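You operate a simulated robot arm through the tools that you are given. There is no shell and no other tool. Be economical: measure what you need, move in short steps, check, and stop when the job is done.

The job below is to be done with a simulated robot arm. You get a single attempt, and the scene is never put back.

Task
Shim the soft pump foot by what the gap gauge reads.
Fine: swing the gauge on, slacken the red lever, read, push in the sliding shim of that size, tighten the lever, swing the gauge away.

Only the result counts: the job must be done as asked and must still hold three seconds after the hand-in. Knocking over, shifting, dropping, spilling or breaking anything else fails it.

Robot
A 7-joint arm with a two-finger parallel gripper, fixed in place. Base frame: the origin is at the foot of the arm, x ahead of it, y to its left, z up. Lengths are in m, angles in rad, forces in N, time in s.
With the tool pointing down near the work surface it reaches from about 0.3 to 0.7 m from the base axis. Its first joint turns from -1.152 to 1.152 rad. Payload 1.57 kg.
The TCP is the grasp point between the finger pads, 0.03 m short of the fingertips. In the tool frame z runs along the fingers and y along their closing line. The gripper opens to 0.11 m. The fingers are 0.024 m wide and 0.012 m thick; the gripper's body (0.048 by 0.112 m) begins 0.078 m behind the TCP.
Orientation is that of the tool frame in the base frame, as a unit quaternion [w, x, y, z]. With the fingers straight down and closing along the base's y, the tool's x points along the base's -x, its y along +y and its z along -z.

Tools
- The arm moves only by the tool play_rows. Its argument "increments" is a list that holds one entry, the list of rows, each a list of 7 numbers: the turn, a rotation vector about the tool's x, y, z in degrees, then the shift along the tool's x, y, z in m, then the finger opening in m, from 0 to 0.11. In form: [[[wx, wy, wz, x, y, z, fingers], ...]]. A call has 1 to 10 rows; each row shifts and turns the commanded pose from where the row before left it, along the tool's axes as they then stand. Each row takes 0.2 s and may step no farther than 0.05 m and 0.15 rad from the row before; otherwise, or with a gripper value out of range, the whole call is refused. Where a pose cannot be reached the arm comes as near as it can. A force on the tool above 90 N (or 10 N above the force at the start of the call, whichever is more), or a blocked arm, ends the call early, and 0.2 s more pass. The fingers move at their own pace (about 0.108 m/s each) and stop on an object; they squeeze with about 40 N. The grip force told is the motor's: it shows also when the fingers shut on nothing. Time passes only in rows, and 0.2 s behind the last, so rows that do not move let the fingers close. The reply holds the time, the measured pose of the TCP, the force on the tool along the base axes, the opening and the grip force, in the units named above and with some noise, and new pictures: "show" is both (left out), scene, wrist or none.
- Cameras (640 x 400 px; columns grow to the right, rows downward): "scene" is fixed at [0.1695, -0.3948, 1.403]; the picture's right is [0.73, -0.69, 0.00], its down [-0.39, -0.42, -0.82] and it looks along [0.56, 0.60, -0.57] (base axes); focal length 274 px, centre (320, 200). "wrist" rides on the gripper at [0.07, 0.016, -0.141] in the tool frame; the picture's right is [-0.23, 0.97, 0.00], its down [-0.86, -0.20, -0.48] and it looks along [-0.47, -0.11, 0.88] (tool axes); focal length 222 px, centre (320, 200). There is no depth. A picture from a camera that has moved, and an enlarged one, comes with that camera's place and axes in the base frame and with its lens.
- close_up(camera, box): a new picture of the part [left, top, right, bottom] of that camera's present view, enlarged. The clock stands still meanwhile.
- hand_in(): hands the job in; it is judged then, once.

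Work in short steps. Places have to be worked out from the pictures, the camera data and where the tool is seen: move nearer, look again, correct. Check each grasp and each placing, and mend what went wrong. You have 120 turns and 170 pictures in all, those below and enlarged ones among them. Open the gripper and draw the arm clear of the work before you hand the job in, unless the task says otherwise; then end with one line.

The tools are called after "Request:" as a command line: name --argument value ..., lists and objects as JSON in quotes. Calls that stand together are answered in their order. play_rows: Moves the arm, as the interface text tells. Its arguments: {"type":"object","properties":{"increments":{"type":"array","items":{"type":"array","items":{"type":"array","items":{"type":"number"}}}},"show":{"type":"string","enum":["both","scene","wrist","none"]}},"required":["increments"]} The other tools are called the same way: close_up (camera, box) takes an enlarged picture of a part of a camera's view; hand_in () hands the job in.

At the start:

```text
clock: 0.0
position: [0.3408, -0.0244, 1.2438]
tool_rot: [0.001, 0.001, 1.0, 0.0]
contact_force: [-1.1, 0.3, 0.0]
grip_width: 0.11
gripper_force: 0.1
```

scene: 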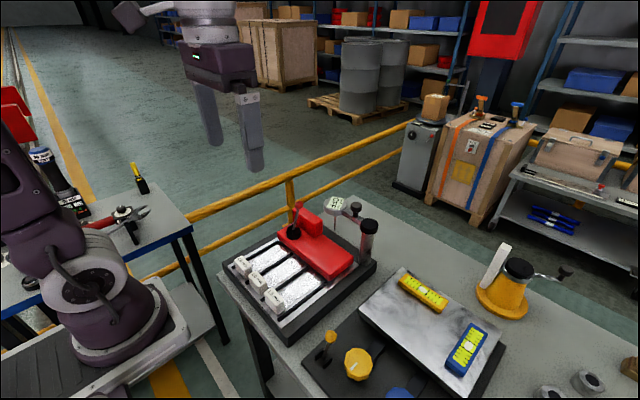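
wrist: 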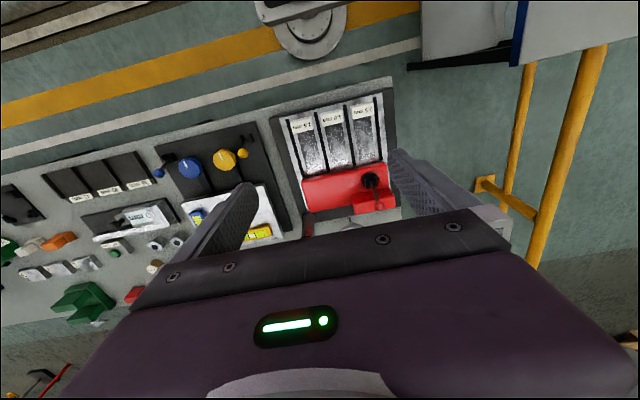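

The scene shows a red pump foot with three sliding shims and a dial/gauge. I'll enlarge the area to see the details.

Request:
close_up --camera "scene" --box '[210, 180, 410, 350]'

Request:
close_up --camera "wrist" --box '[260, 80, 420, 240]'

```text
2.35 times, centred on (310, 265) of scene
camera zoom: at [0.1695, -0.3948, 1.403], right [0.73, -0.69, 0.0], down [-0.39, -0.42, -0.82], along [0.56, 0.6, -0.57], focal length 646 px, centre (344, 47)
```

zoom: 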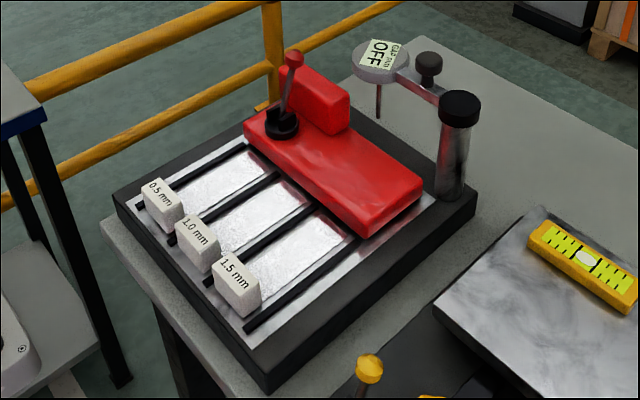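

```text
2.50 times, centred on (340, 160) of wrist
camera zoom: at [0.2707, -0.0082, 1.3844], right [0.23, 0.97, 0.0], down [0.86, -0.2, 0.48], along [0.47, -0.11, -0.88], focal length 555 px, centre (270, 300)
```

zoom: 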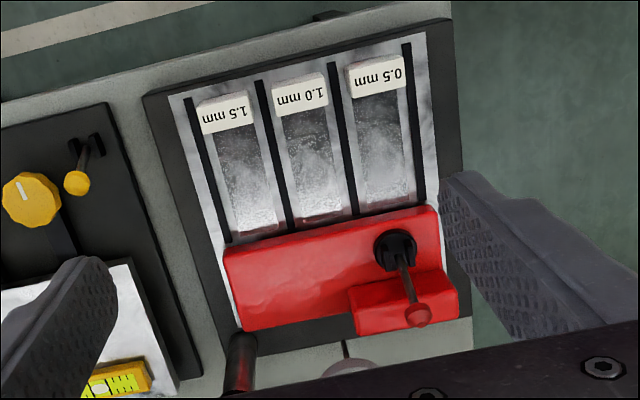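

I estimate the shim tabs at x≈0.34, y≈0.06/-0.01/-0.075, and the lever hub near (0.487, 0.043). The gauge post is near (0.575, -0.126). I'll move forward, staying high, for a better view of the lever and gauge.

Request:
play_rows --increments '[[[0, 0, 0, -0.04, 0, 0, 0.11], [0, 0, 0, -0.04, 0, 0, 0.11], [0, 0, 0, -0.04, 0, 0, 0.11], [0, 0, 0, -0.04, 0, 0, 0.05], [0, 0, 0, 0, 0, 0, 0.02]]]'

```text
clock: 1.2
position: [0.5019, -0.0261, 1.2407]
tool_rot: [-0.001, 0.0, 1.0, 0.001]
contact_force: [-0.6, 0.2, 0.7]
grip_width: 0.0201
gripper_force: 0.1
camera wrist: at [0.4326, -0.0104, 1.3812], right [0.23, 0.97, 0.0], down [0.86, -0.2, 0.48], along [0.47, -0.11, -0.88], focal length 222 px, centre (320, 200)
```

scene: 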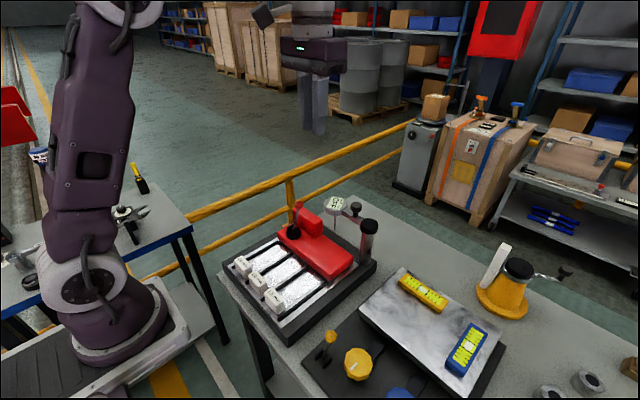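
wrist: 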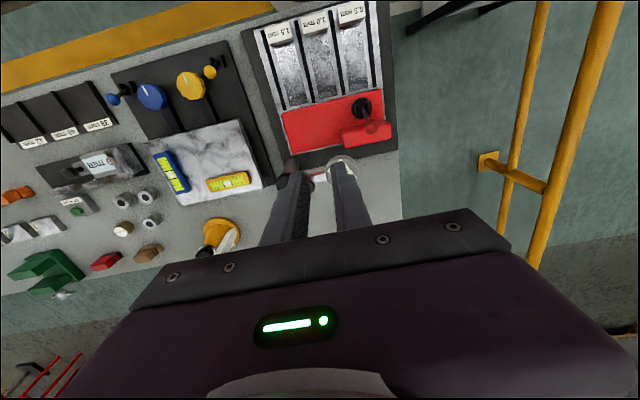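

I'll zoom in on the lever and gauge.

Request:
close_up --camera "wrist" --box '[240, 0, 420, 200]'

Request:
close_up --camera "scene" --box '[270, 185, 390, 280]'

```text
2.00 times, centred on (330, 100) of wrist
camera zoom: at [0.4326, -0.0104, 1.3812], right [0.23, 0.97, 0.0], down [0.86, -0.2, 0.48], along [0.47, -0.11, -0.88], focal length 444 px, centre (300, 400)
```

zoom: 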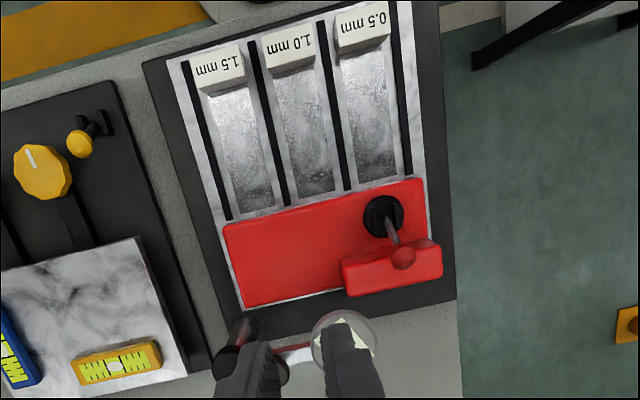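

```text
4.21 times, centred on (330, 232) of scene
camera zoom: at [0.1695, -0.3948, 1.403], right [0.73, -0.69, 0.0], down [-0.39, -0.42, -0.82], along [0.56, 0.6, -0.57], focal length 1155 px, centre (278, 63)
```

zoom: 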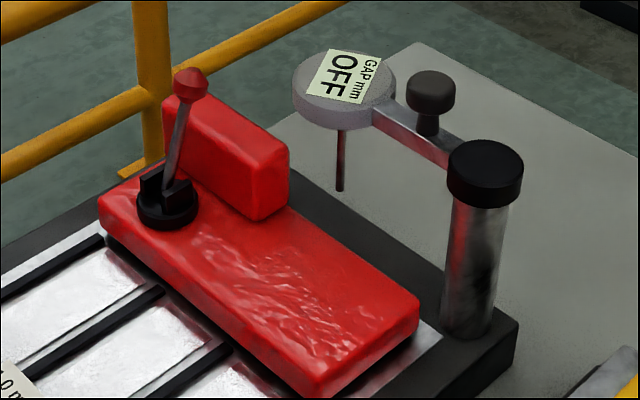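

The lever sits in a clevis and leans toward +x. I put its ball at about (0.525, 0.058, 0.988). The gauge dial is near (0.59, -0.006, 0.99) and has a handle knob on its arm. I'll shift back and to the left so the wrist camera can see the knob clear of the fingers.

Request:
play_rows --increments '[[[0, 0, 0, 0.04, 0.02, 0, 0.0], [0, 0, 0, 0.03, 0.035, 0, 0.0], [0, 0, 0, 0.01, 0.04, 0, 0.0], [0, 0, 0, 0, 0.04, 0, 0.0], [0, 0, 0, 0, 0, 0, 0.0]]]' --show "wrist"

Request:
close_up --camera "wrist" --box '[160, 60, 340, 240]'

```text
clock: 2.4
position: [0.4213, 0.1088, 1.242]
tool_rot: [0.001, 0.0, 1.0, -0.001]
contact_force: [-0.6, 0.6, -0.1]
grip_width: 0.0001
gripper_force: 21.2
camera wrist: at [0.3514, 0.1255, 1.3829], right [0.23, 0.97, 0.0], down [0.85, -0.2, 0.48], along [0.47, -0.11, -0.88], focal length 222 px, centre (320, 200)
```

wrist: 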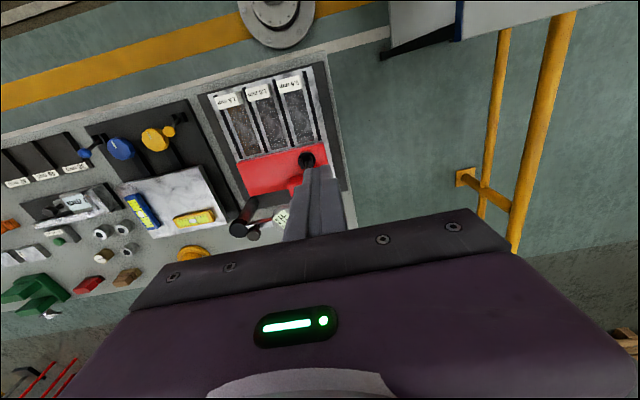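

```text
2.22 times, centred on (250, 150) of wrist
camera zoom: at [0.3514, 0.1255, 1.3829], right [0.23, 0.97, 0.0], down [0.85, -0.2, 0.48], along [0.47, -0.11, -0.88], focal length 494 px, centre (476, 311)
```

zoom: 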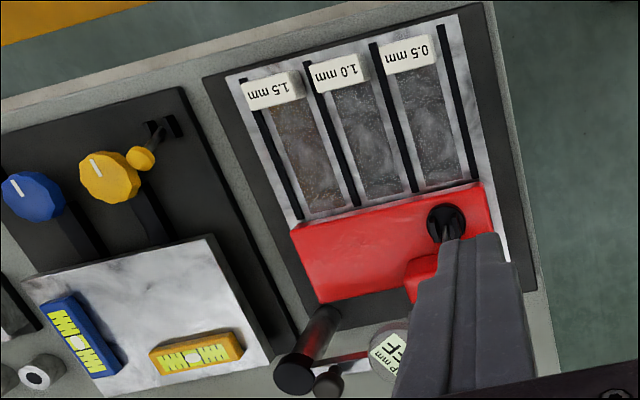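

Combining the views, the knob is at about (0.588, -0.070, 1.02), with the post behind it near (0.578, -0.115). I'll bring the closed fingers to the far (+x) side of the knob, still high, and check.

Request:
play_rows --increments '[[[0, 0, 0, -0.0312, -0.0249, 0.02, 0.0], [0, 0, 0, -0.0312, -0.0249, 0.02, 0.0], [0, 0, 0, -0.0312, -0.0249, 0.02, 0.0], [0, 0, 0, -0.0312, -0.0249, 0.02, 0.0], [0, 0, 0, -0.0312, -0.0249, 0.02, 0.0], [0, 0, 0, -0.0312, -0.0249, 0.02, 0.0], [0, 0, 0, -0.0312, -0.0249, 0.02, 0.0], [0, 0, 0, 0, 0, 0, 0.0]]]' --show "scene"

Request:
close_up --camera "scene" --box '[270, 145, 430, 265]'

Request:
close_up --camera "wrist" --box '[180, 60, 420, 260]'

```text
clock: 4.2
position: [0.6387, -0.0655, 1.1037]
tool_rot: [0.0, 0.0, 1.0, 0.0]
contact_force: [0.0, -0.3, -0.2]
grip_width: 0.0
gripper_force: 21.4
```

scene: 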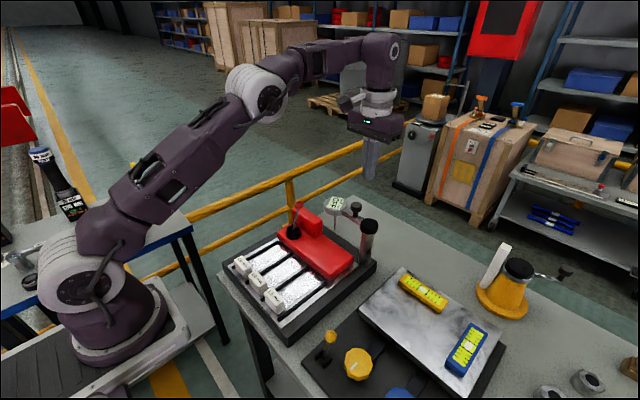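

```text
3.33 times, centred on (350, 205) of scene
camera zoom: at [0.1695, -0.3949, 1.403], right [0.73, -0.69, 0.0], down [-0.39, -0.42, -0.82], along [0.56, 0.6, -0.57], focal length 914 px, centre (220, 183)
```

zoom: 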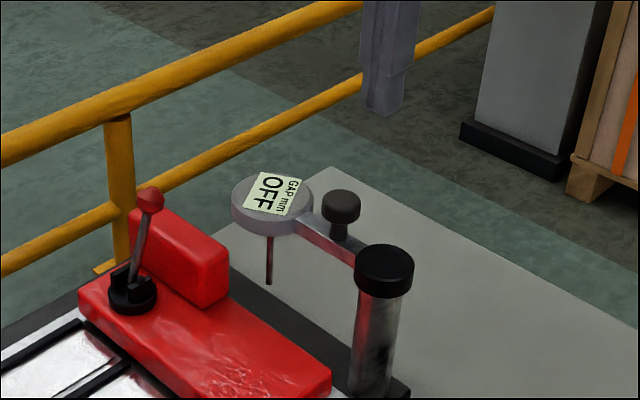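

```text
2.00 times, centred on (300, 160) of wrist
camera zoom: at [0.5691, -0.0495, 1.2441], right [0.23, 0.97, 0.0], down [0.86, -0.2, 0.48], along [0.47, -0.11, -0.88], focal length 444 px, centre (360, 280)
```

zoom: 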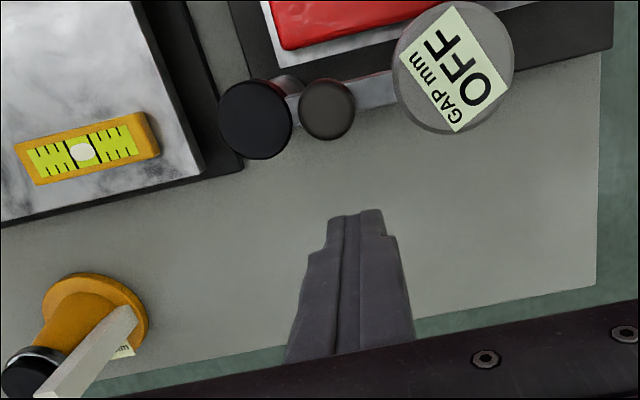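

The wrist view shows the knob at about (0.593, -0.071), the post at (0.592, -0.108) and the dial at (0.592, -0.007), so the arm points along +y. I'll lower the closed fingers on the +x side of the knob, just short of touching it.

Request:
play_rows --increments '[[[0, 0, 0, 0, 0, 0.03, 0.0], [0, 0, 0, 0, 0, 0.03, 0.0], [0, 0, 0, 0.012, -0.003, 0, 0.0]]]' --show "none"

Request:
close_up --camera "scene" --box '[300, 165, 420, 255]'

Request:
close_up --camera "wrist" --box '[180, 60, 420, 260]'

```text
clock: 5.0
position: [0.6265, -0.0662, 1.0441]
tool_rot: [-0.001, -0.001, 1.0, 0.001]
contact_force: [0.3, 0.6, 0.1]
grip_width: 0.0
gripper_force: 21.9
```

```text
4.44 times, centred on (360, 210) of scene
camera zoom: at [0.1695, -0.3948, 1.403], right [0.73, -0.69, 0.0], down [-0.39, -0.42, -0.82], along [0.56, 0.6, -0.57], focal length 1219 px, centre (142, 156)
```

zoom: 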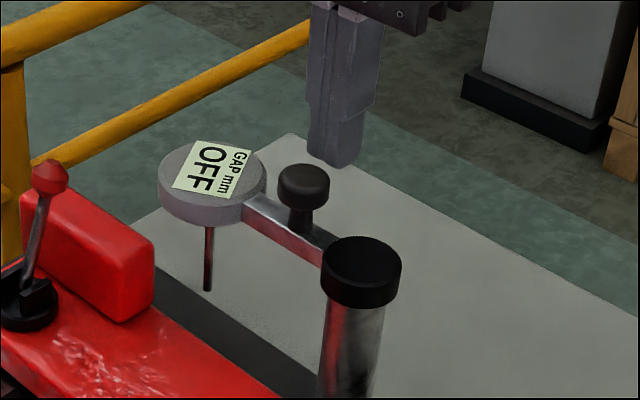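

```text
2.00 times, centred on (300, 160) of wrist
camera zoom: at [0.5565, -0.0509, 1.1847], right [0.23, 0.97, 0.0], down [0.85, -0.2, 0.48], along [0.47, -0.11, -0.88], focal length 444 px, centre (360, 280)
```

zoom: 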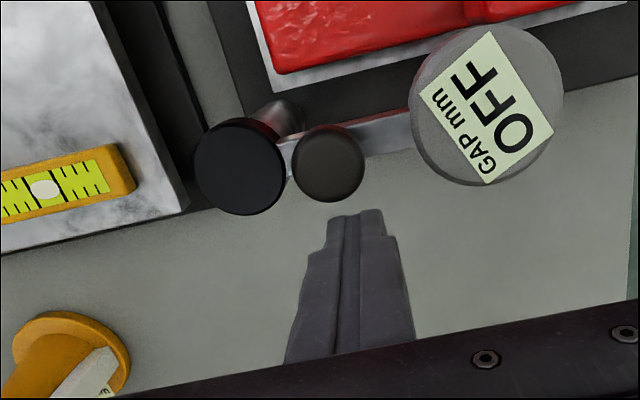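

The fingertips are at z≈1.014 and the knob top is at about 1.02. I'll lower 12 mm, move up to the knob, and push it round the post while yawing the tool with it.

Request:
play_rows --increments '[[[0, 0, 0, 0, 0, 0.012, 0.0], [0, 0, 0, 0.01, 0, 0, 0.0], [0, 0, -8, 0.0054, 0.0034, 0, 0.0], [0, 0, -8, 0.0054, 0.0034, 0, 0.0], [0, 0, -8, 0.0054, 0.0034, 0, 0.0]]]' --show "none"

Request:
close_up --camera "scene" --box '[300, 165, 420, 255]'

Request:
close_up --camera "wrist" --box '[180, 60, 420, 260]'

```text
clock: 6.2
position: [0.5985, -0.0595, 1.0324]
tool_rot: [0.001, -0.209, 0.978, 0.0]
contact_force: [1.1, 1.7, 0.3]
grip_width: 0.0
gripper_force: 21.1
```

```text
4.44 times, centred on (360, 210) of scene
camera zoom: at [0.1695, -0.3948, 1.403], right [0.73, -0.69, 0.0], down [-0.39, -0.42, -0.82], along [0.56, 0.6, -0.57], focal length 1219 px, centre (142, 156)
```

zoom: 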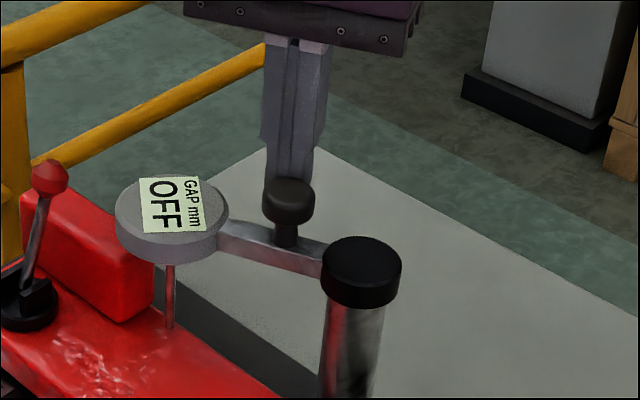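

```text
2.00 times, centred on (300, 160) of wrist
camera zoom: at [0.5292, -0.0722, 1.1724], right [-0.19, 0.98, 0.0], down [0.86, 0.17, 0.48], along [0.47, 0.09, -0.88], focal length 444 px, centre (360, 280)
```

zoom: 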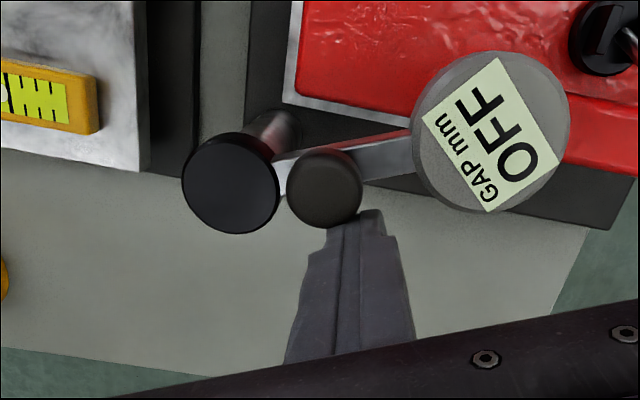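

The dial has swung about 20° with almost no force. I'll continue the arc.

Request:
play_rows --increments '[[[0, 0, -8, 0.0056, 0.0026, 0, 0.0], [0, 0, -8, 0.0056, 0.0026, 0, 0.0], [0, 0, -8, 0.0056, 0.0026, 0, 0.0]]]' --show "none"

Request:
close_up --camera "scene" --box '[290, 165, 410, 255]'

Request:
close_up --camera "wrist" --box '[180, 60, 420, 260]'

```text
clock: 7.0
position: [0.5803, -0.0598, 1.0312]
tool_rot: [0.001, -0.408, 0.913, 0.0]
contact_force: [1.2, 0.5, -1.2]
grip_width: 0.0002
gripper_force: 21.8
```

```text
4.44 times, centred on (350, 210) of scene
camera zoom: at [0.1695, -0.3948, 1.403], right [0.73, -0.69, 0.0], down [-0.39, -0.42, -0.82], along [0.56, 0.6, -0.57], focal length 1219 px, centre (187, 156)
```

zoom: 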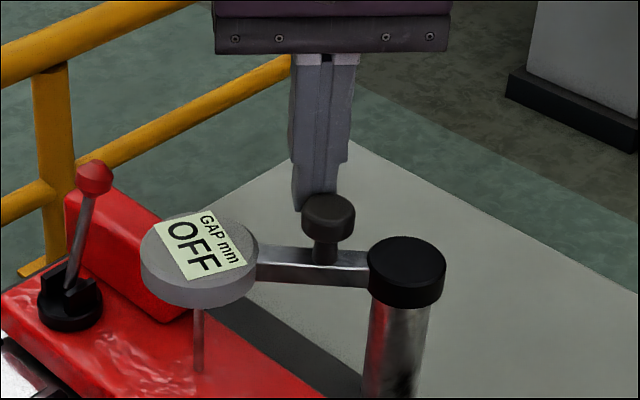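

```text
2.00 times, centred on (300, 160) of wrist
camera zoom: at [0.5223, -0.1018, 1.1723], right [-0.57, 0.82, 0.0], down [0.72, 0.5, 0.48], along [0.39, 0.27, -0.88], focal length 444 px, centre (360, 280)
```

zoom: 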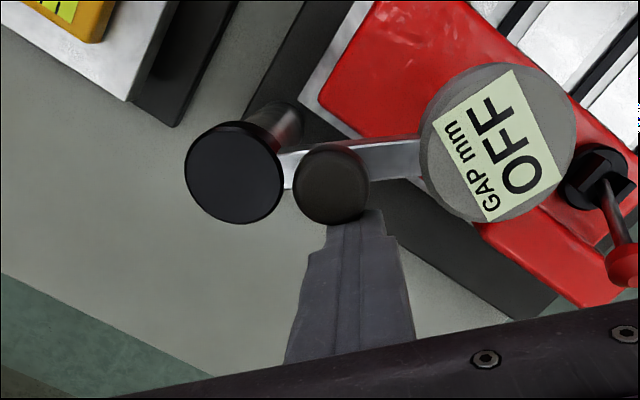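

The dial is at about 45° and still reads OFF. I'll push on, two rows at a time.

Request:
play_rows --increments '[[[0, 0, -8, 0.0056, 0.003, 0, 0.0], [0, 0, -8, 0.0056, 0.003, 0, 0.0]]]' --show "none"

Request:
close_up --camera "wrist" --box '[180, 60, 420, 260]'

```text
clock: 7.6
position: [0.5695, -0.066, 1.0312]
tool_rot: [-0.001, -0.531, 0.847, 0.0]
contact_force: [0.3, 1.6, 0.1]
grip_width: 0.0
gripper_force: 21.2
```

```text
2.00 times, centred on (300, 160) of wrist
camera zoom: at [0.5247, -0.1218, 1.1719], right [-0.78, 0.63, 0.0], down [0.55, 0.68, 0.48], along [0.3, 0.37, -0.88], focal length 444 px, centre (360, 280)
```

zoom: 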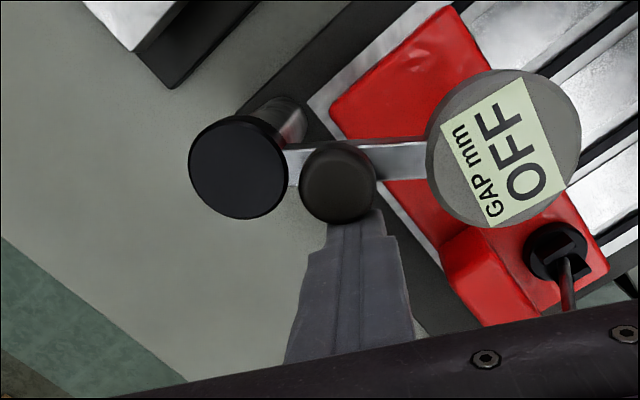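

Still OFF at about 60°, with the probe over the foot. I'll keep going and watch for the display to change or a stop.

Request:
play_rows --increments '[[[0, 0, -8, 0.0056, 0.003, 0, 0.0]]]' --show "none"

Request:
close_up --camera "wrist" --box '[180, 60, 420, 260]'

Request:
close_up --camera "scene" --box '[290, 165, 410, 255]'

```text
clock: 8.0
position: [0.5628, -0.0699, 1.0306]
tool_rot: [0.0, -0.588, 0.808, 0.0]
contact_force: [0.3, 1.8, 0.6]
grip_width: 0.0
gripper_force: 21.8
```

```text
2.00 times, centred on (300, 160) of wrist
camera zoom: at [0.5267, -0.1313, 1.1723], right [-0.86, 0.52, 0.0], down [0.45, 0.75, 0.48], along [0.25, 0.41, -0.88], focal length 444 px, centre (360, 280)
```

zoom: 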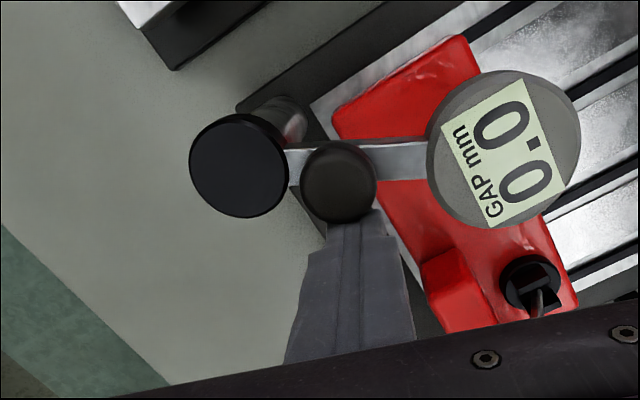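

```text
4.44 times, centred on (350, 210) of scene
camera zoom: at [0.1695, -0.3948, 1.403], right [0.73, -0.69, 0.0], down [-0.39, -0.42, -0.82], along [0.56, 0.6, -0.57], focal length 1219 px, centre (187, 156)
```

zoom: 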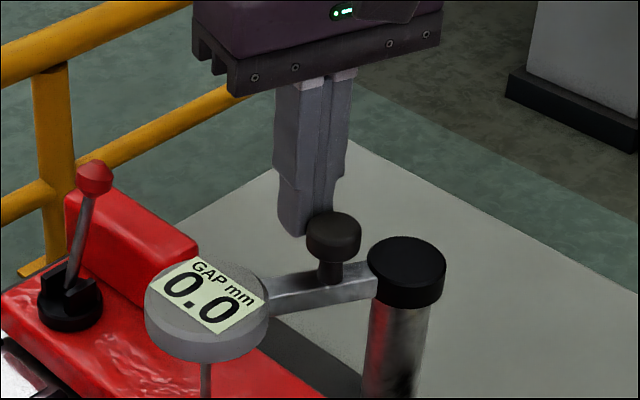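

The gauge is now on and reads 0.0. I'll nudge a few degrees more for margin, then back the fingers straight off and raise them.

Request:
play_rows --increments '[[[0, 0, -4, 0.0028, 0.0014, 0, 0.0], [0, 0, 0, -0.02, 0.01, 0, 0.0], [0, 0, 0, -0.01, 0, -0.045, 0.0], [0, 0, 0, 0, 0, -0.045, 0.0]]]' --show "scene"

Request:
close_up --camera "scene" --box '[270, 175, 390, 265]'

```text
clock: 9.0
position: [0.562, -0.0404, 1.1223]
tool_rot: [0.0, -0.615, 0.788, 0.0]
contact_force: [-0.1, 0.2, -0.5]
grip_width: 0.0
gripper_force: 21.3
```

scene: 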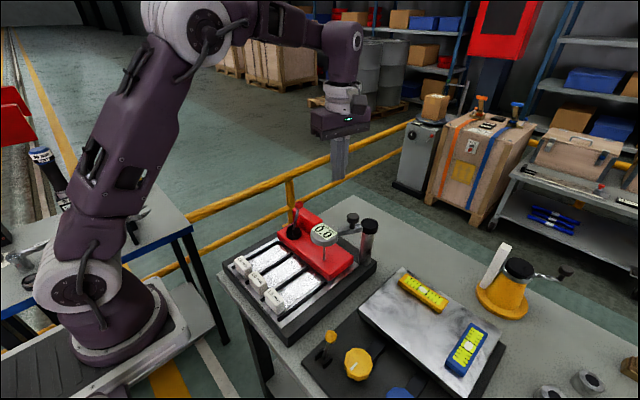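

```text
4.44 times, centred on (330, 220) of scene
camera zoom: at [0.1695, -0.3948, 1.403], right [0.73, -0.69, 0.0], down [-0.39, -0.42, -0.82], along [0.56, 0.6, -0.57], focal length 1219 px, centre (276, 111)
```

zoom: 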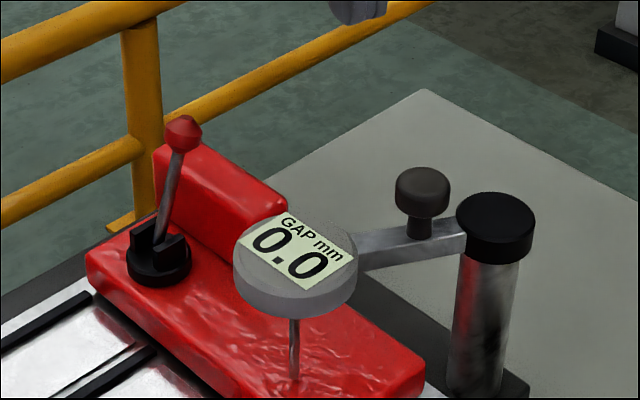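

The gauge is on at 0.0 and the fingers are clear. I'll yaw the tool back to zero so the fingers close along y across the lever's hinge plane.

Request:
play_rows --increments '[[[0, 0, 8.45, 0, 0, 0, 0.05], [0, 0, 8.45, 0, 0, 0, 0.05], [0, 0, 8.45, 0, 0, 0, 0.05], [0, 0, 8.45, 0, 0, 0, 0.05], [0, 0, 8.45, 0, 0, 0, 0.05], [0, 0, 8.45, 0, 0, 0, 0.05], [0, 0, 8.45, 0, 0, 0, 0.05], [0, 0, 8.45, 0, 0, 0, 0.05], [0, 0, 8.4, 0, 0, 0, 0.05], [0, 0, 0, 0.02, 0.045, 0, 0.05]]]' --show "none"

Request:
play_rows --increments '[[[0, 0, 0, 0.02, 0.04, 0, 0.05], [0, 0, 0, 0, 0.014, 0.02, 0.05]]]' --show "wrist"

Request:
close_up --camera "wrist" --box '[240, 60, 420, 240]'

Request:
close_up --camera "scene" --box '[250, 145, 370, 235]'

```text
clock: 11.2
position: [0.5405, 0.0036, 1.1231]
tool_rot: [0.0, 0.002, 1.0, 0.0]
contact_force: [-0.4, 0.6, -0.4]
grip_width: 0.05
gripper_force: 0.1
```

```text
clock: 11.8
position: [0.5196, 0.0585, 1.1005]
tool_rot: [-0.001, 0.0, 1.0, 0.0]
contact_force: [-0.6, 1.2, 0.8]
grip_width: 0.0502
gripper_force: 0.0
camera wrist: at [0.4507, 0.0743, 1.2412], right [0.23, 0.97, 0.0], down [0.86, -0.2, 0.48], along [0.47, -0.11, -0.88], focal length 222 px, centre (320, 200)
```

wrist: 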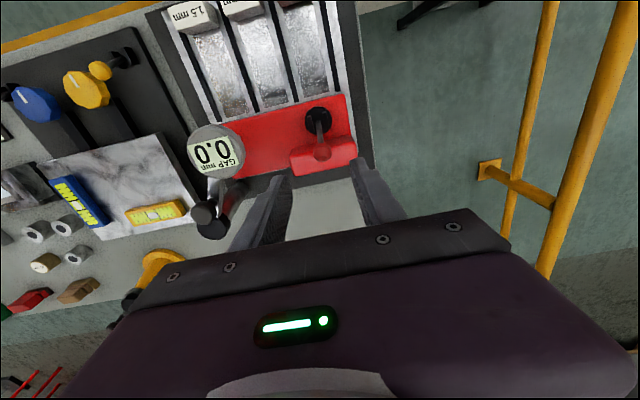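

```text
2.22 times, centred on (330, 150) of wrist
camera zoom: at [0.4507, 0.0743, 1.2412], right [0.23, 0.97, 0.0], down [0.86, -0.2, 0.48], along [0.47, -0.11, -0.88], focal length 494 px, centre (298, 311)
```

zoom: 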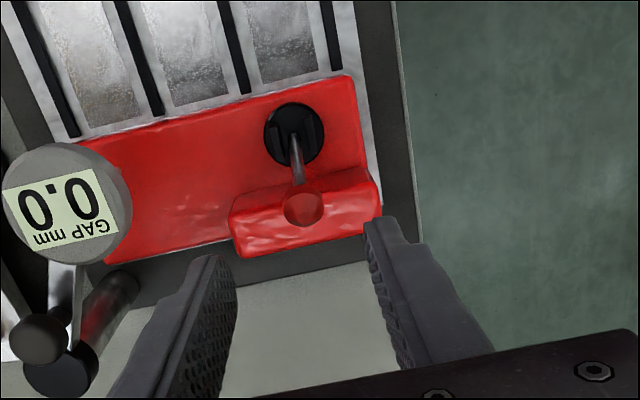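

```text
4.44 times, centred on (310, 190) of scene
camera zoom: at [0.1695, -0.3948, 1.403], right [0.73, -0.69, 0.0], down [-0.39, -0.42, -0.82], along [0.56, 0.6, -0.57], focal length 1219 px, centre (364, 244)
```

zoom: 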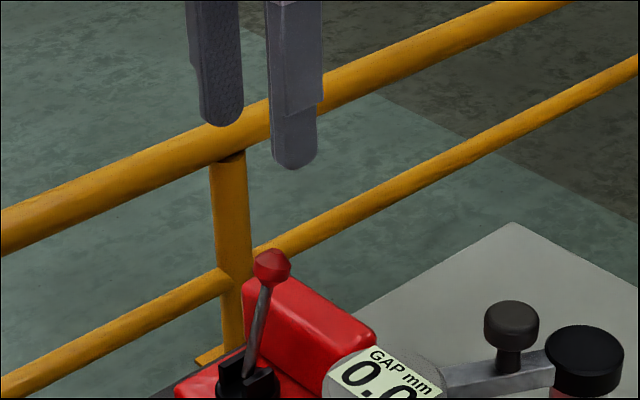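

The ball is confirmed at about (0.525, 0.059, 0.99). I'll lower the open fingers around it with the tips kept above the block, then close.

Request:
play_rows --increments '[[[0, 0, 0, -0.0025, 0, 0.035, 0.05], [0, 0, 0, -0.0025, 0, 0.035, 0.05], [0, 0, 0, 0, 0, 0.025, 0.05], [0, 0, 0, 0, 0, 0, 0.05]]]' --show "none"

Request:
close_up --camera "scene" --box '[250, 155, 370, 245]'

Request:
close_up --camera "wrist" --box '[220, 60, 420, 240]'

```text
clock: 12.8
position: [0.5235, 0.0601, 1.0082]
tool_rot: [0.0, 0.0, 1.0, 0.0]
contact_force: [-0.8, 0.4, -0.4]
grip_width: 0.0501
gripper_force: 0.1
```

```text
4.44 times, centred on (310, 200) of scene
camera zoom: at [0.1695, -0.3948, 1.403], right [0.73, -0.69, 0.0], down [-0.39, -0.42, -0.82], along [0.56, 0.6, -0.57], focal length 1219 px, centre (364, 200)
```

zoom: 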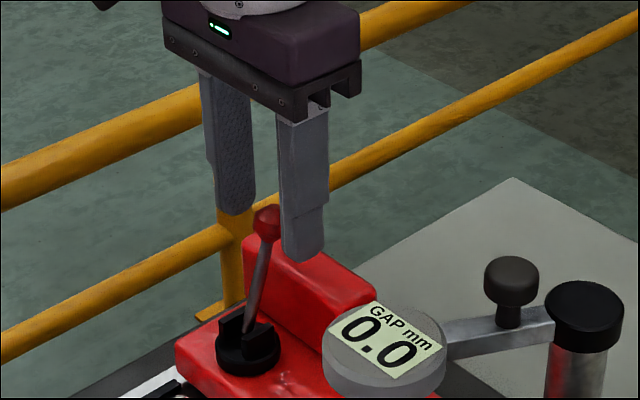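

```text
2.22 times, centred on (320, 150) of wrist
camera zoom: at [0.4546, 0.0763, 1.148], right [0.23, 0.97, 0.0], down [0.86, -0.2, 0.48], along [0.47, -0.11, -0.88], focal length 494 px, centre (320, 311)
```

zoom: 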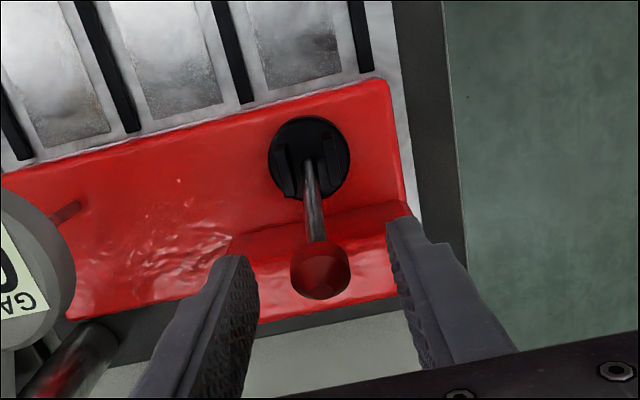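

The ball is between the pads. I'll lower 5 mm and close on it.

Request:
play_rows --increments '[[[0, 0, 0, 0, 0, 0.005, 0.05], [0, 0, 0, 0, 0, 0, 0.01], [0, 0, 0, 0, 0, 0, 0.01], [0, 0, 0, 0, 0, 0, 0.01]]]' --show "none"

Request:
close_up --camera "scene" --box '[250, 155, 370, 245]'

```text
clock: 13.8
position: [0.5237, 0.0607, 1.0022]
tool_rot: [0.0, 0.0, 1.0, 0.0]
contact_force: [0.9, -1.8, 0.6]
grip_width: 0.0211
gripper_force: 34.7
```

```text
4.44 times, centred on (310, 200) of scene
camera zoom: at [0.1695, -0.3949, 1.4029], right [0.73, -0.69, 0.0], down [-0.39, -0.42, -0.82], along [0.56, 0.6, -0.57], focal length 1219 px, centre (364, 200)
```

zoom: 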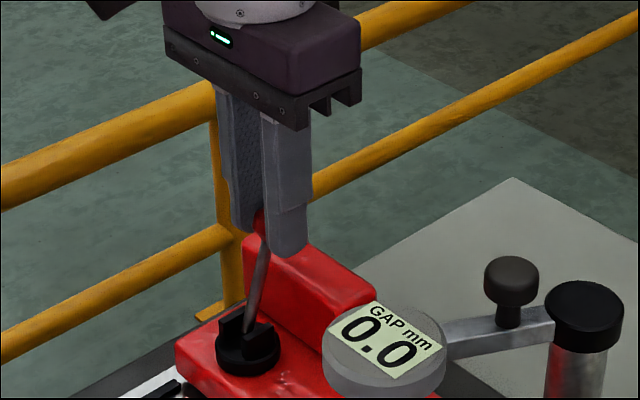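

The ball is gripped (opening 21 mm). I'll move it along the arc toward -x to upright and check the force.

Request:
play_rows --increments '[[[0, 0, 0, 0.009, 0, -0.003, 0.01], [0, 0, 0, 0.009, 0, -0.0015, 0.01], [0, 0, 0, 0.009, 0, -0.0005, 0.01]]]' --show "none"

Request:
close_up --camera "scene" --box '[250, 155, 370, 245]'

```text
clock: 14.6
position: [0.4985, 0.0588, 1.0072]
tool_rot: [0.002, -0.001, 1.0, 0.001]
contact_force: [13.1, 10.1, 5.7]
grip_width: 0.0215
gripper_force: 34.5
```

```text
4.44 times, centred on (310, 200) of scene
camera zoom: at [0.1697, -0.3946, 1.403], right [0.73, -0.69, 0.0], down [-0.39, -0.42, -0.82], along [0.56, 0.6, -0.57], focal length 1219 px, centre (364, 200)
```

zoom: 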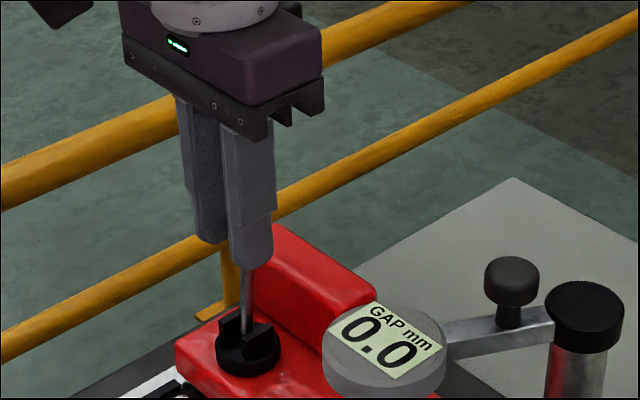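

The lever follows, with about 15 N of resistance. I'll continue past upright toward -x.

Request:
play_rows --increments '[[[0, 0, 0, 0.009, 0, 0.0005, 0.01], [0, 0, 0, 0.009, 0, 0.0015, 0.01], [0, 0, 0, 0.009, 0, 0.003, 0.01]]]' --show "none"

Request:
close_up --camera "scene" --box '[250, 155, 370, 245]'

```text
clock: 15.4
position: [0.4678, 0.0583, 1.0019]
tool_rot: [-0.001, 0.001, 1.0, -0.001]
contact_force: [0.6, -0.6, 0.6]
grip_width: 0.0096
gripper_force: 0.1
```

```text
4.44 times, centred on (310, 200) of scene
camera zoom: at [0.1695, -0.3949, 1.403], right [0.73, -0.69, 0.0], down [-0.39, -0.42, -0.82], along [0.56, 0.6, -0.57], focal length 1219 px, centre (364, 200)
```

zoom: 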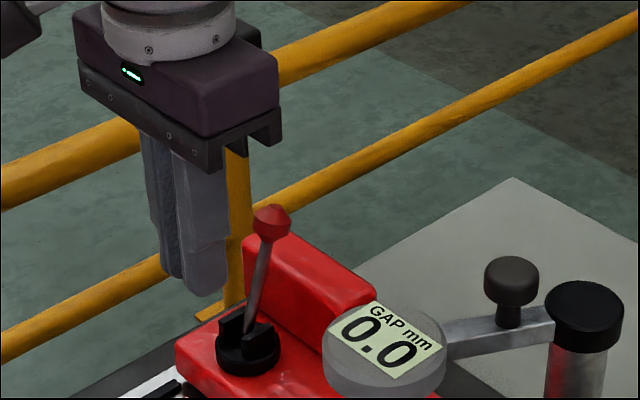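

The ball slipped out and the lever sprang back. Instead I'll push it from behind (+x side) with closed fingers, since the flat face can't slip off. First I'll go up, over and behind the ball.

Request:
play_rows --increments '[[[0, 0, 0, 0, 0, -0.045, 0.0], [0, 0, 0, -0.03, 0, -0.02, 0.0], [0, 0, 0, -0.045, 0, 0, 0.0], [0, 0, 0, -0.015, 0.001, 0, 0.0], [0, 0, 0, 0, 0, 0.035, 0.0]]]' --show "none"

Request:
close_up --camera "scene" --box '[250, 155, 370, 245]'

Request:
close_up --camera "wrist" --box '[220, 60, 420, 240]'

```text
clock: 16.6
position: [0.5596, 0.0583, 1.0313]
tool_rot: [0.001, 0.0, 1.0, 0.0]
contact_force: [-0.4, 0.8, -0.3]
grip_width: 0.0
gripper_force: 21.4
```

```text
4.44 times, centred on (310, 200) of scene
camera zoom: at [0.1695, -0.3948, 1.403], right [0.73, -0.69, 0.0], down [-0.39, -0.42, -0.82], along [0.56, 0.6, -0.57], focal length 1219 px, centre (364, 200)
```

zoom: 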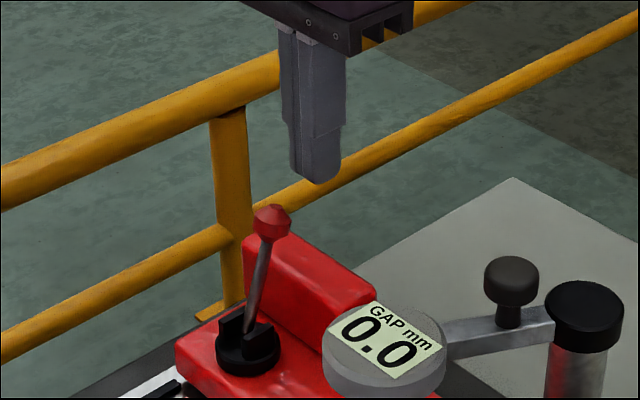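

```text
2.22 times, centred on (320, 150) of wrist
camera zoom: at [0.4902, 0.0748, 1.1725], right [0.23, 0.97, 0.0], down [0.85, -0.2, 0.48], along [0.47, -0.11, -0.88], focal length 494 px, centre (320, 311)
```

zoom: 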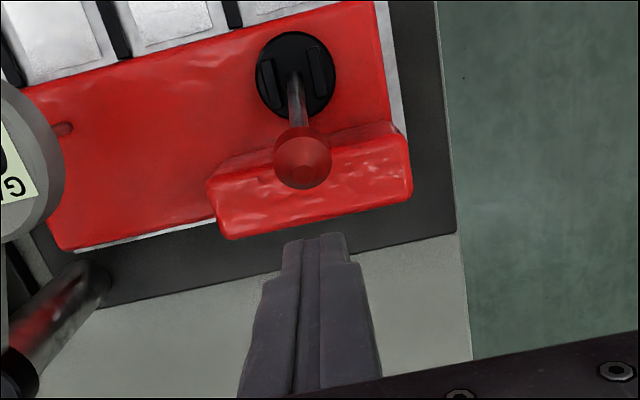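

The fingers are behind the ball and aligned with it. I'll lower to tip z≈0.973 and push toward -x.

Request:
play_rows --increments '[[[0, 0, 0, 0, 0, 0.028, 0.0], [0, 0, 0, 0.01, 0, 0, 0.0], [0, 0, 0, 0.01, 0, 0, 0.0], [0, 0, 0, 0.01, 0, 0, 0.0], [0, 0, 0, 0.01, 0, 0, 0.0]]]' --show "none"

Request:
close_up --camera "scene" --box '[250, 155, 370, 245]'

```text
clock: 17.8
position: [0.52, 0.0589, 1.0045]
tool_rot: [0.0, 0.0, 1.0, 0.0]
contact_force: [-0.3, -1.1, -0.8]
grip_width: 0.0003
gripper_force: 20.8
```

```text
4.44 times, centred on (310, 200) of scene
camera zoom: at [0.1695, -0.3948, 1.403], right [0.73, -0.69, 0.0], down [-0.39, -0.42, -0.82], along [0.56, 0.6, -0.57], focal length 1219 px, centre (364, 200)
```

zoom: 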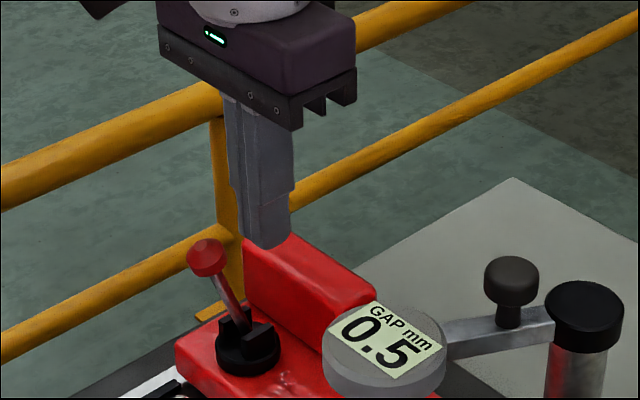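

The lever has flipped to slack and the gauge now reads 0.5. I'll rise and move back over the shim tabs to look at the 0.5 tab and recheck the reading.

Request:
play_rows --increments '[[[0, 0, 0, 0, 0, -0.045, 0.0], [0, 0, 0, 0, 0, -0.045, 0.0], [0, 0, 0, 0.045, 0, 0, 0.0], [0, 0, 0, 0.045, 0, 0, 0.0], [0, 0, 0, 0.045, 0, 0, 0.0], [0, 0, 0, 0.045, 0, 0, 0.0], [0, 0, 0, 0.025, 0, 0, 0.0], [0, 0, 0, 0, 0, 0.03, 0.0]]]' --show "none"

Request:
close_up --camera "scene" --box '[210, 180, 390, 315]'

Request:
close_up --camera "wrist" --box '[200, 40, 440, 240]'

```text
clock: 19.6
position: [0.3177, 0.0584, 1.0645]
tool_rot: [0.0, 0.0, 1.0, 0.0]
contact_force: [0.9, 0.2, -0.6]
grip_width: 0.0
gripper_force: 21.0
```

```text
2.96 times, centred on (300, 248) of scene
camera zoom: at [0.1695, -0.3949, 1.403], right [0.73, -0.69, 0.0], down [-0.39, -0.42, -0.82], along [0.56, 0.6, -0.57], focal length 813 px, centre (379, 59)
```

zoom: 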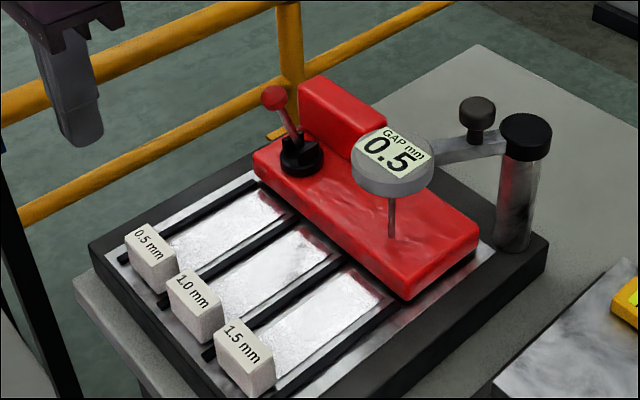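

```text
2.00 times, centred on (320, 140) of wrist
camera zoom: at [0.2476, 0.0744, 1.2047], right [0.23, 0.97, 0.0], down [0.85, -0.2, 0.48], along [0.47, -0.11, -0.88], focal length 444 px, centre (320, 320)
```

zoom: 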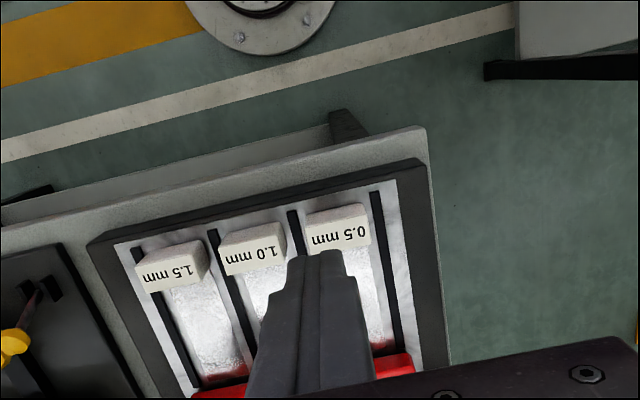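

The 0.5 reading is steady. The 0.5 tab is at about (0.346, 0.066) with its top at z≈0.905 and its back face at x≈0.338. I'll lower the closed fingers just behind it and check.

Request:
play_rows --increments '[[[0, 0, 0, 0.006, 0.007, 0.04, 0.0], [0, 0, 0, 0, 0, 0.045, 0.0], [0, 0, 0, 0, 0, 0.045, 0.0], [0, 0, 0, 0, 0, 0.007, 0.0]]]' --show "none"

Request:
close_up --camera "scene" --box '[200, 205, 320, 295]'

Request:
close_up --camera "wrist" --box '[200, 40, 440, 240]'

```text
clock: 20.6
position: [0.3095, 0.0646, 0.9259]
tool_rot: [0.0, 0.001, 1.0, -0.001]
contact_force: [1.3, -0.1, 0.2]
grip_width: 0.0
gripper_force: 21.0
```

```text
4.44 times, centred on (260, 250) of scene
camera zoom: at [0.1695, -0.3948, 1.403], right [0.73, -0.69, 0.0], down [-0.39, -0.42, -0.82], along [0.56, 0.6, -0.57], focal length 1219 px, centre (587, -22)
```

zoom: 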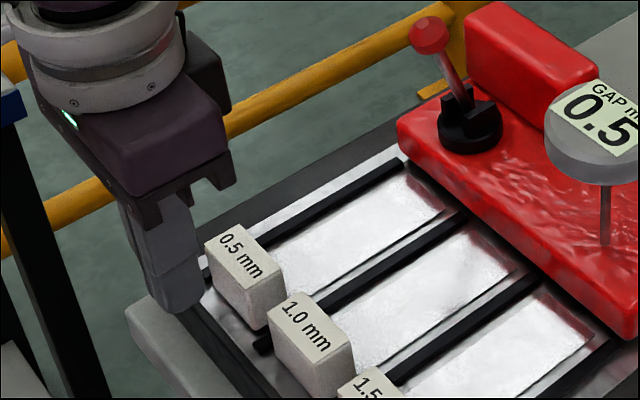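

```text
2.00 times, centred on (320, 140) of wrist
camera zoom: at [0.2396, 0.0808, 1.0661], right [0.23, 0.97, 0.0], down [0.85, -0.2, 0.48], along [0.47, -0.11, -0.88], focal length 444 px, centre (320, 320)
```

zoom: 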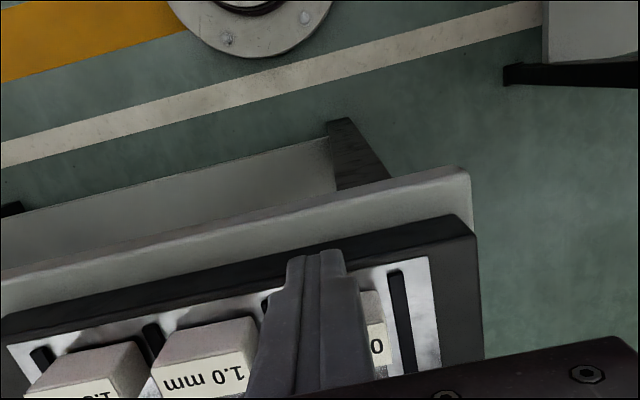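

The fingers are behind the tab without contact. I'll lower 5 mm and push it in about half way first. The slackened lever ball now hangs at about (0.471, 0.058, 0.992), so I'll tilt the hand back before going further.

Request:
play_rows --increments '[[[0, 0, 0, 0, 0.001, 0.005, 0.0], [0, 0, 0, -0.012, 0, 0, 0.0], [0, 0, 0, -0.012, 0, 0, 0.0], [0, 0, 0, -0.012, 0, 0, 0.0], [0, 0, 0, -0.012, 0, 0, 0.0], [0, 0, 0, -0.012, 0, 0, 0.0]]]' --show "none"

Request:
close_up --camera "scene" --box '[200, 185, 360, 305]'

```text
clock: 22.0
position: [0.3683, 0.069, 0.9209]
tool_rot: [-0.001, -0.001, 1.0, 0.0]
contact_force: [-9.1, 0.9, 2.8]
grip_width: 0.0
gripper_force: 20.8
```

```text
3.33 times, centred on (280, 245) of scene
camera zoom: at [0.1692, -0.3948, 1.403], right [0.73, -0.69, 0.0], down [-0.39, -0.42, -0.82], along [0.56, 0.6, -0.57], focal length 914 px, centre (453, 50)
```

zoom: 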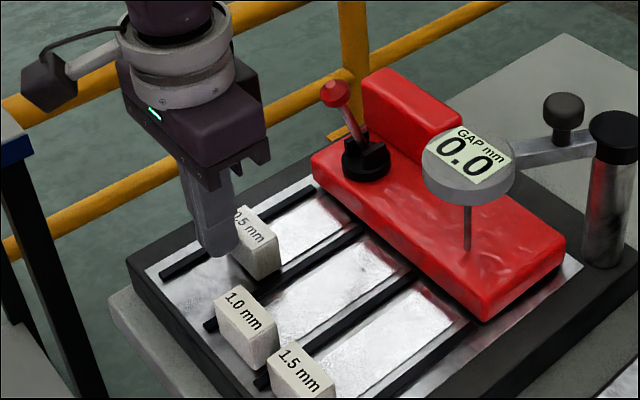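

The shim is sliding under the foot and the gauge has dropped to 0.0. There is room before the lever ball, so I'll push another 36 mm while watching the force.

Request:
play_rows --increments '[[[0, 0, 0, -0.012, 0, 0, 0.0], [0, 0, 0, -0.012, 0, 0, 0.0], [0, 0, 0, -0.012, 0, 0, 0.0]]]' --show "none"

Request:
close_up --camera "scene" --box '[200, 185, 360, 305]'

```text
clock: 22.6
position: [0.3699, 0.0663, 0.9204]
tool_rot: [-0.027, 0.0, 1.0, -0.002]
contact_force: [-21.1, 1.0, -5.5]
grip_width: 0.0002
gripper_force: 20.9
stopped in row 2: the force on the tool passed its limit (the readings are from after the stop); the commanded pose is now the measured one
```

```text
3.33 times, centred on (280, 245) of scene
camera zoom: at [0.169, -0.3948, 1.403], right [0.73, -0.69, 0.0], down [-0.39, -0.42, -0.82], along [0.56, 0.6, -0.57], focal length 914 px, centre (453, 50)
```

zoom: 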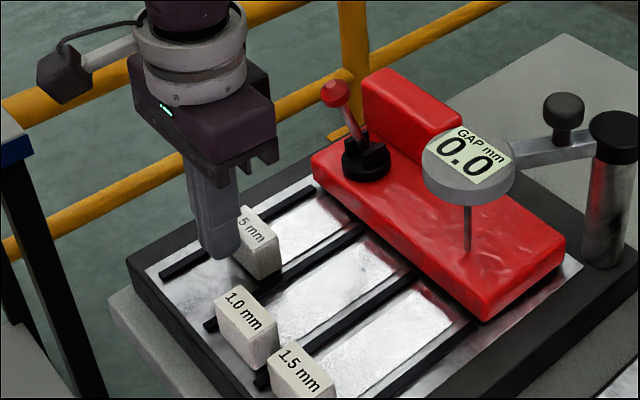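

The shim hit its stop, fully in, with the gauge at 0.0 and nothing else moved. I'll back off gently, undo the 3° tilt picked up, rise, and go to the -x side of the lever ball.

Request:
play_rows --increments '[[[0, -3.1, 0, 0.015, 0, 0, 0.0], [0, 0, 0, 0.01, 0, -0.02, 0.0], [0, 0, 0, 0, 0, -0.045, 0.0], [0, 0, 0, 0, 0, -0.045, 0.0], [0, 0, 0, -0.04, -0.005, 0, 0.0], [0, 0, 0, -0.033, -0.003, 0, 0.0], [0, 0, 0, 0, 0, 0, 0.0]]]' --show "none"

Request:
close_up --camera "scene" --box '[200, 165, 360, 285]'

Request:
close_up --camera "wrist" --box '[200, 60, 440, 260]'

```text
clock: 24.2
position: [0.4218, 0.0585, 1.031]
tool_rot: [0.005, -0.001, 1.0, -0.002]
contact_force: [-0.3, -0.7, -0.3]
grip_width: 0.0002
gripper_force: 21.3
```

```text
3.33 times, centred on (280, 225) of scene
camera zoom: at [0.1695, -0.3949, 1.403], right [0.73, -0.69, 0.0], down [-0.39, -0.42, -0.82], along [0.56, 0.6, -0.57], focal length 914 px, centre (453, 117)
```

zoom: 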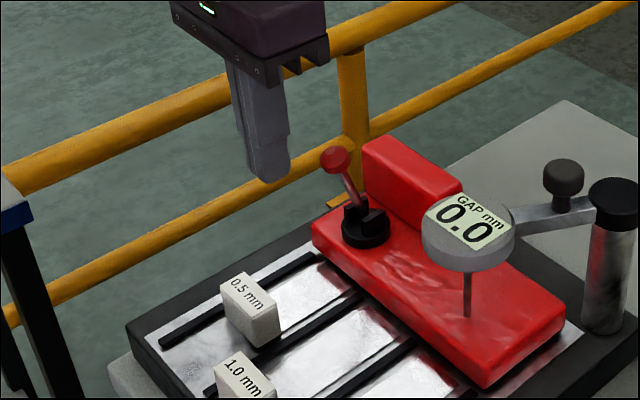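

```text
2.00 times, centred on (320, 160) of wrist
camera zoom: at [0.3516, 0.0752, 1.1702], right [0.23, 0.97, 0.0], down [0.85, -0.2, 0.49], along [0.47, -0.11, -0.87], focal length 444 px, centre (320, 280)
```

zoom: 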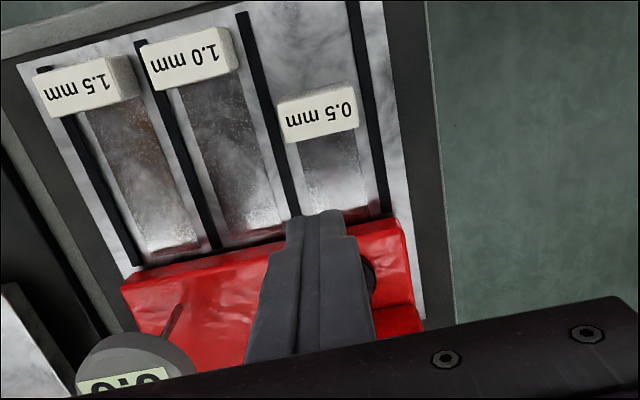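

The shim stayed in and the gauge holds at 0.0. I'll lower in front of the lever ball and push +x until it snaps back to tight.

Request:
play_rows --increments '[[[0, 0, 0, 0, 0, 0.026, 0.0], [0, 0, 0, -0.012, 0, 0, 0.0], [0, 0, 0, -0.012, 0, 0, 0.0], [0, 0, 0, -0.011, 0, 0, 0.0], [0, 0, 0, -0.011, 0, 0, 0.0], [0, 0, 0, -0.01, 0, 0, 0.0], [0, 0, 0, -0.01, 0, 0, 0.0]]]' --show "none"

Request:
close_up --camera "scene" --box '[230, 165, 370, 270]'

```text
clock: 25.8
position: [0.4869, 0.059, 1.0065]
tool_rot: [0.005, -0.002, 1.0, -0.002]
contact_force: [0.1, 1.0, 0.2]
grip_width: 0.0
gripper_force: 21.1
```

```text
3.81 times, centred on (300, 218) of scene
camera zoom: at [0.1695, -0.3948, 1.403], right [0.73, -0.69, 0.0], down [-0.39, -0.42, -0.82], along [0.56, 0.6, -0.57], focal length 1045 px, centre (396, 133)
```

zoom: 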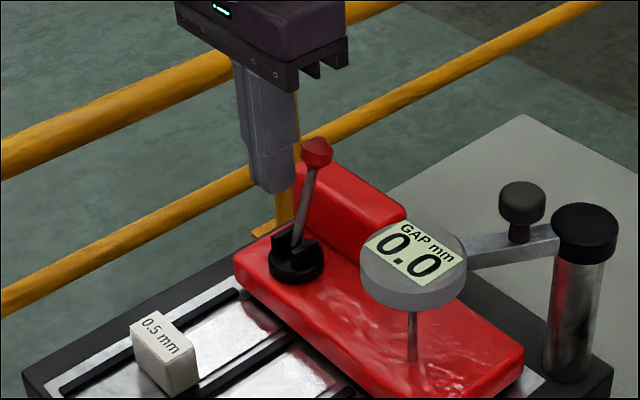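

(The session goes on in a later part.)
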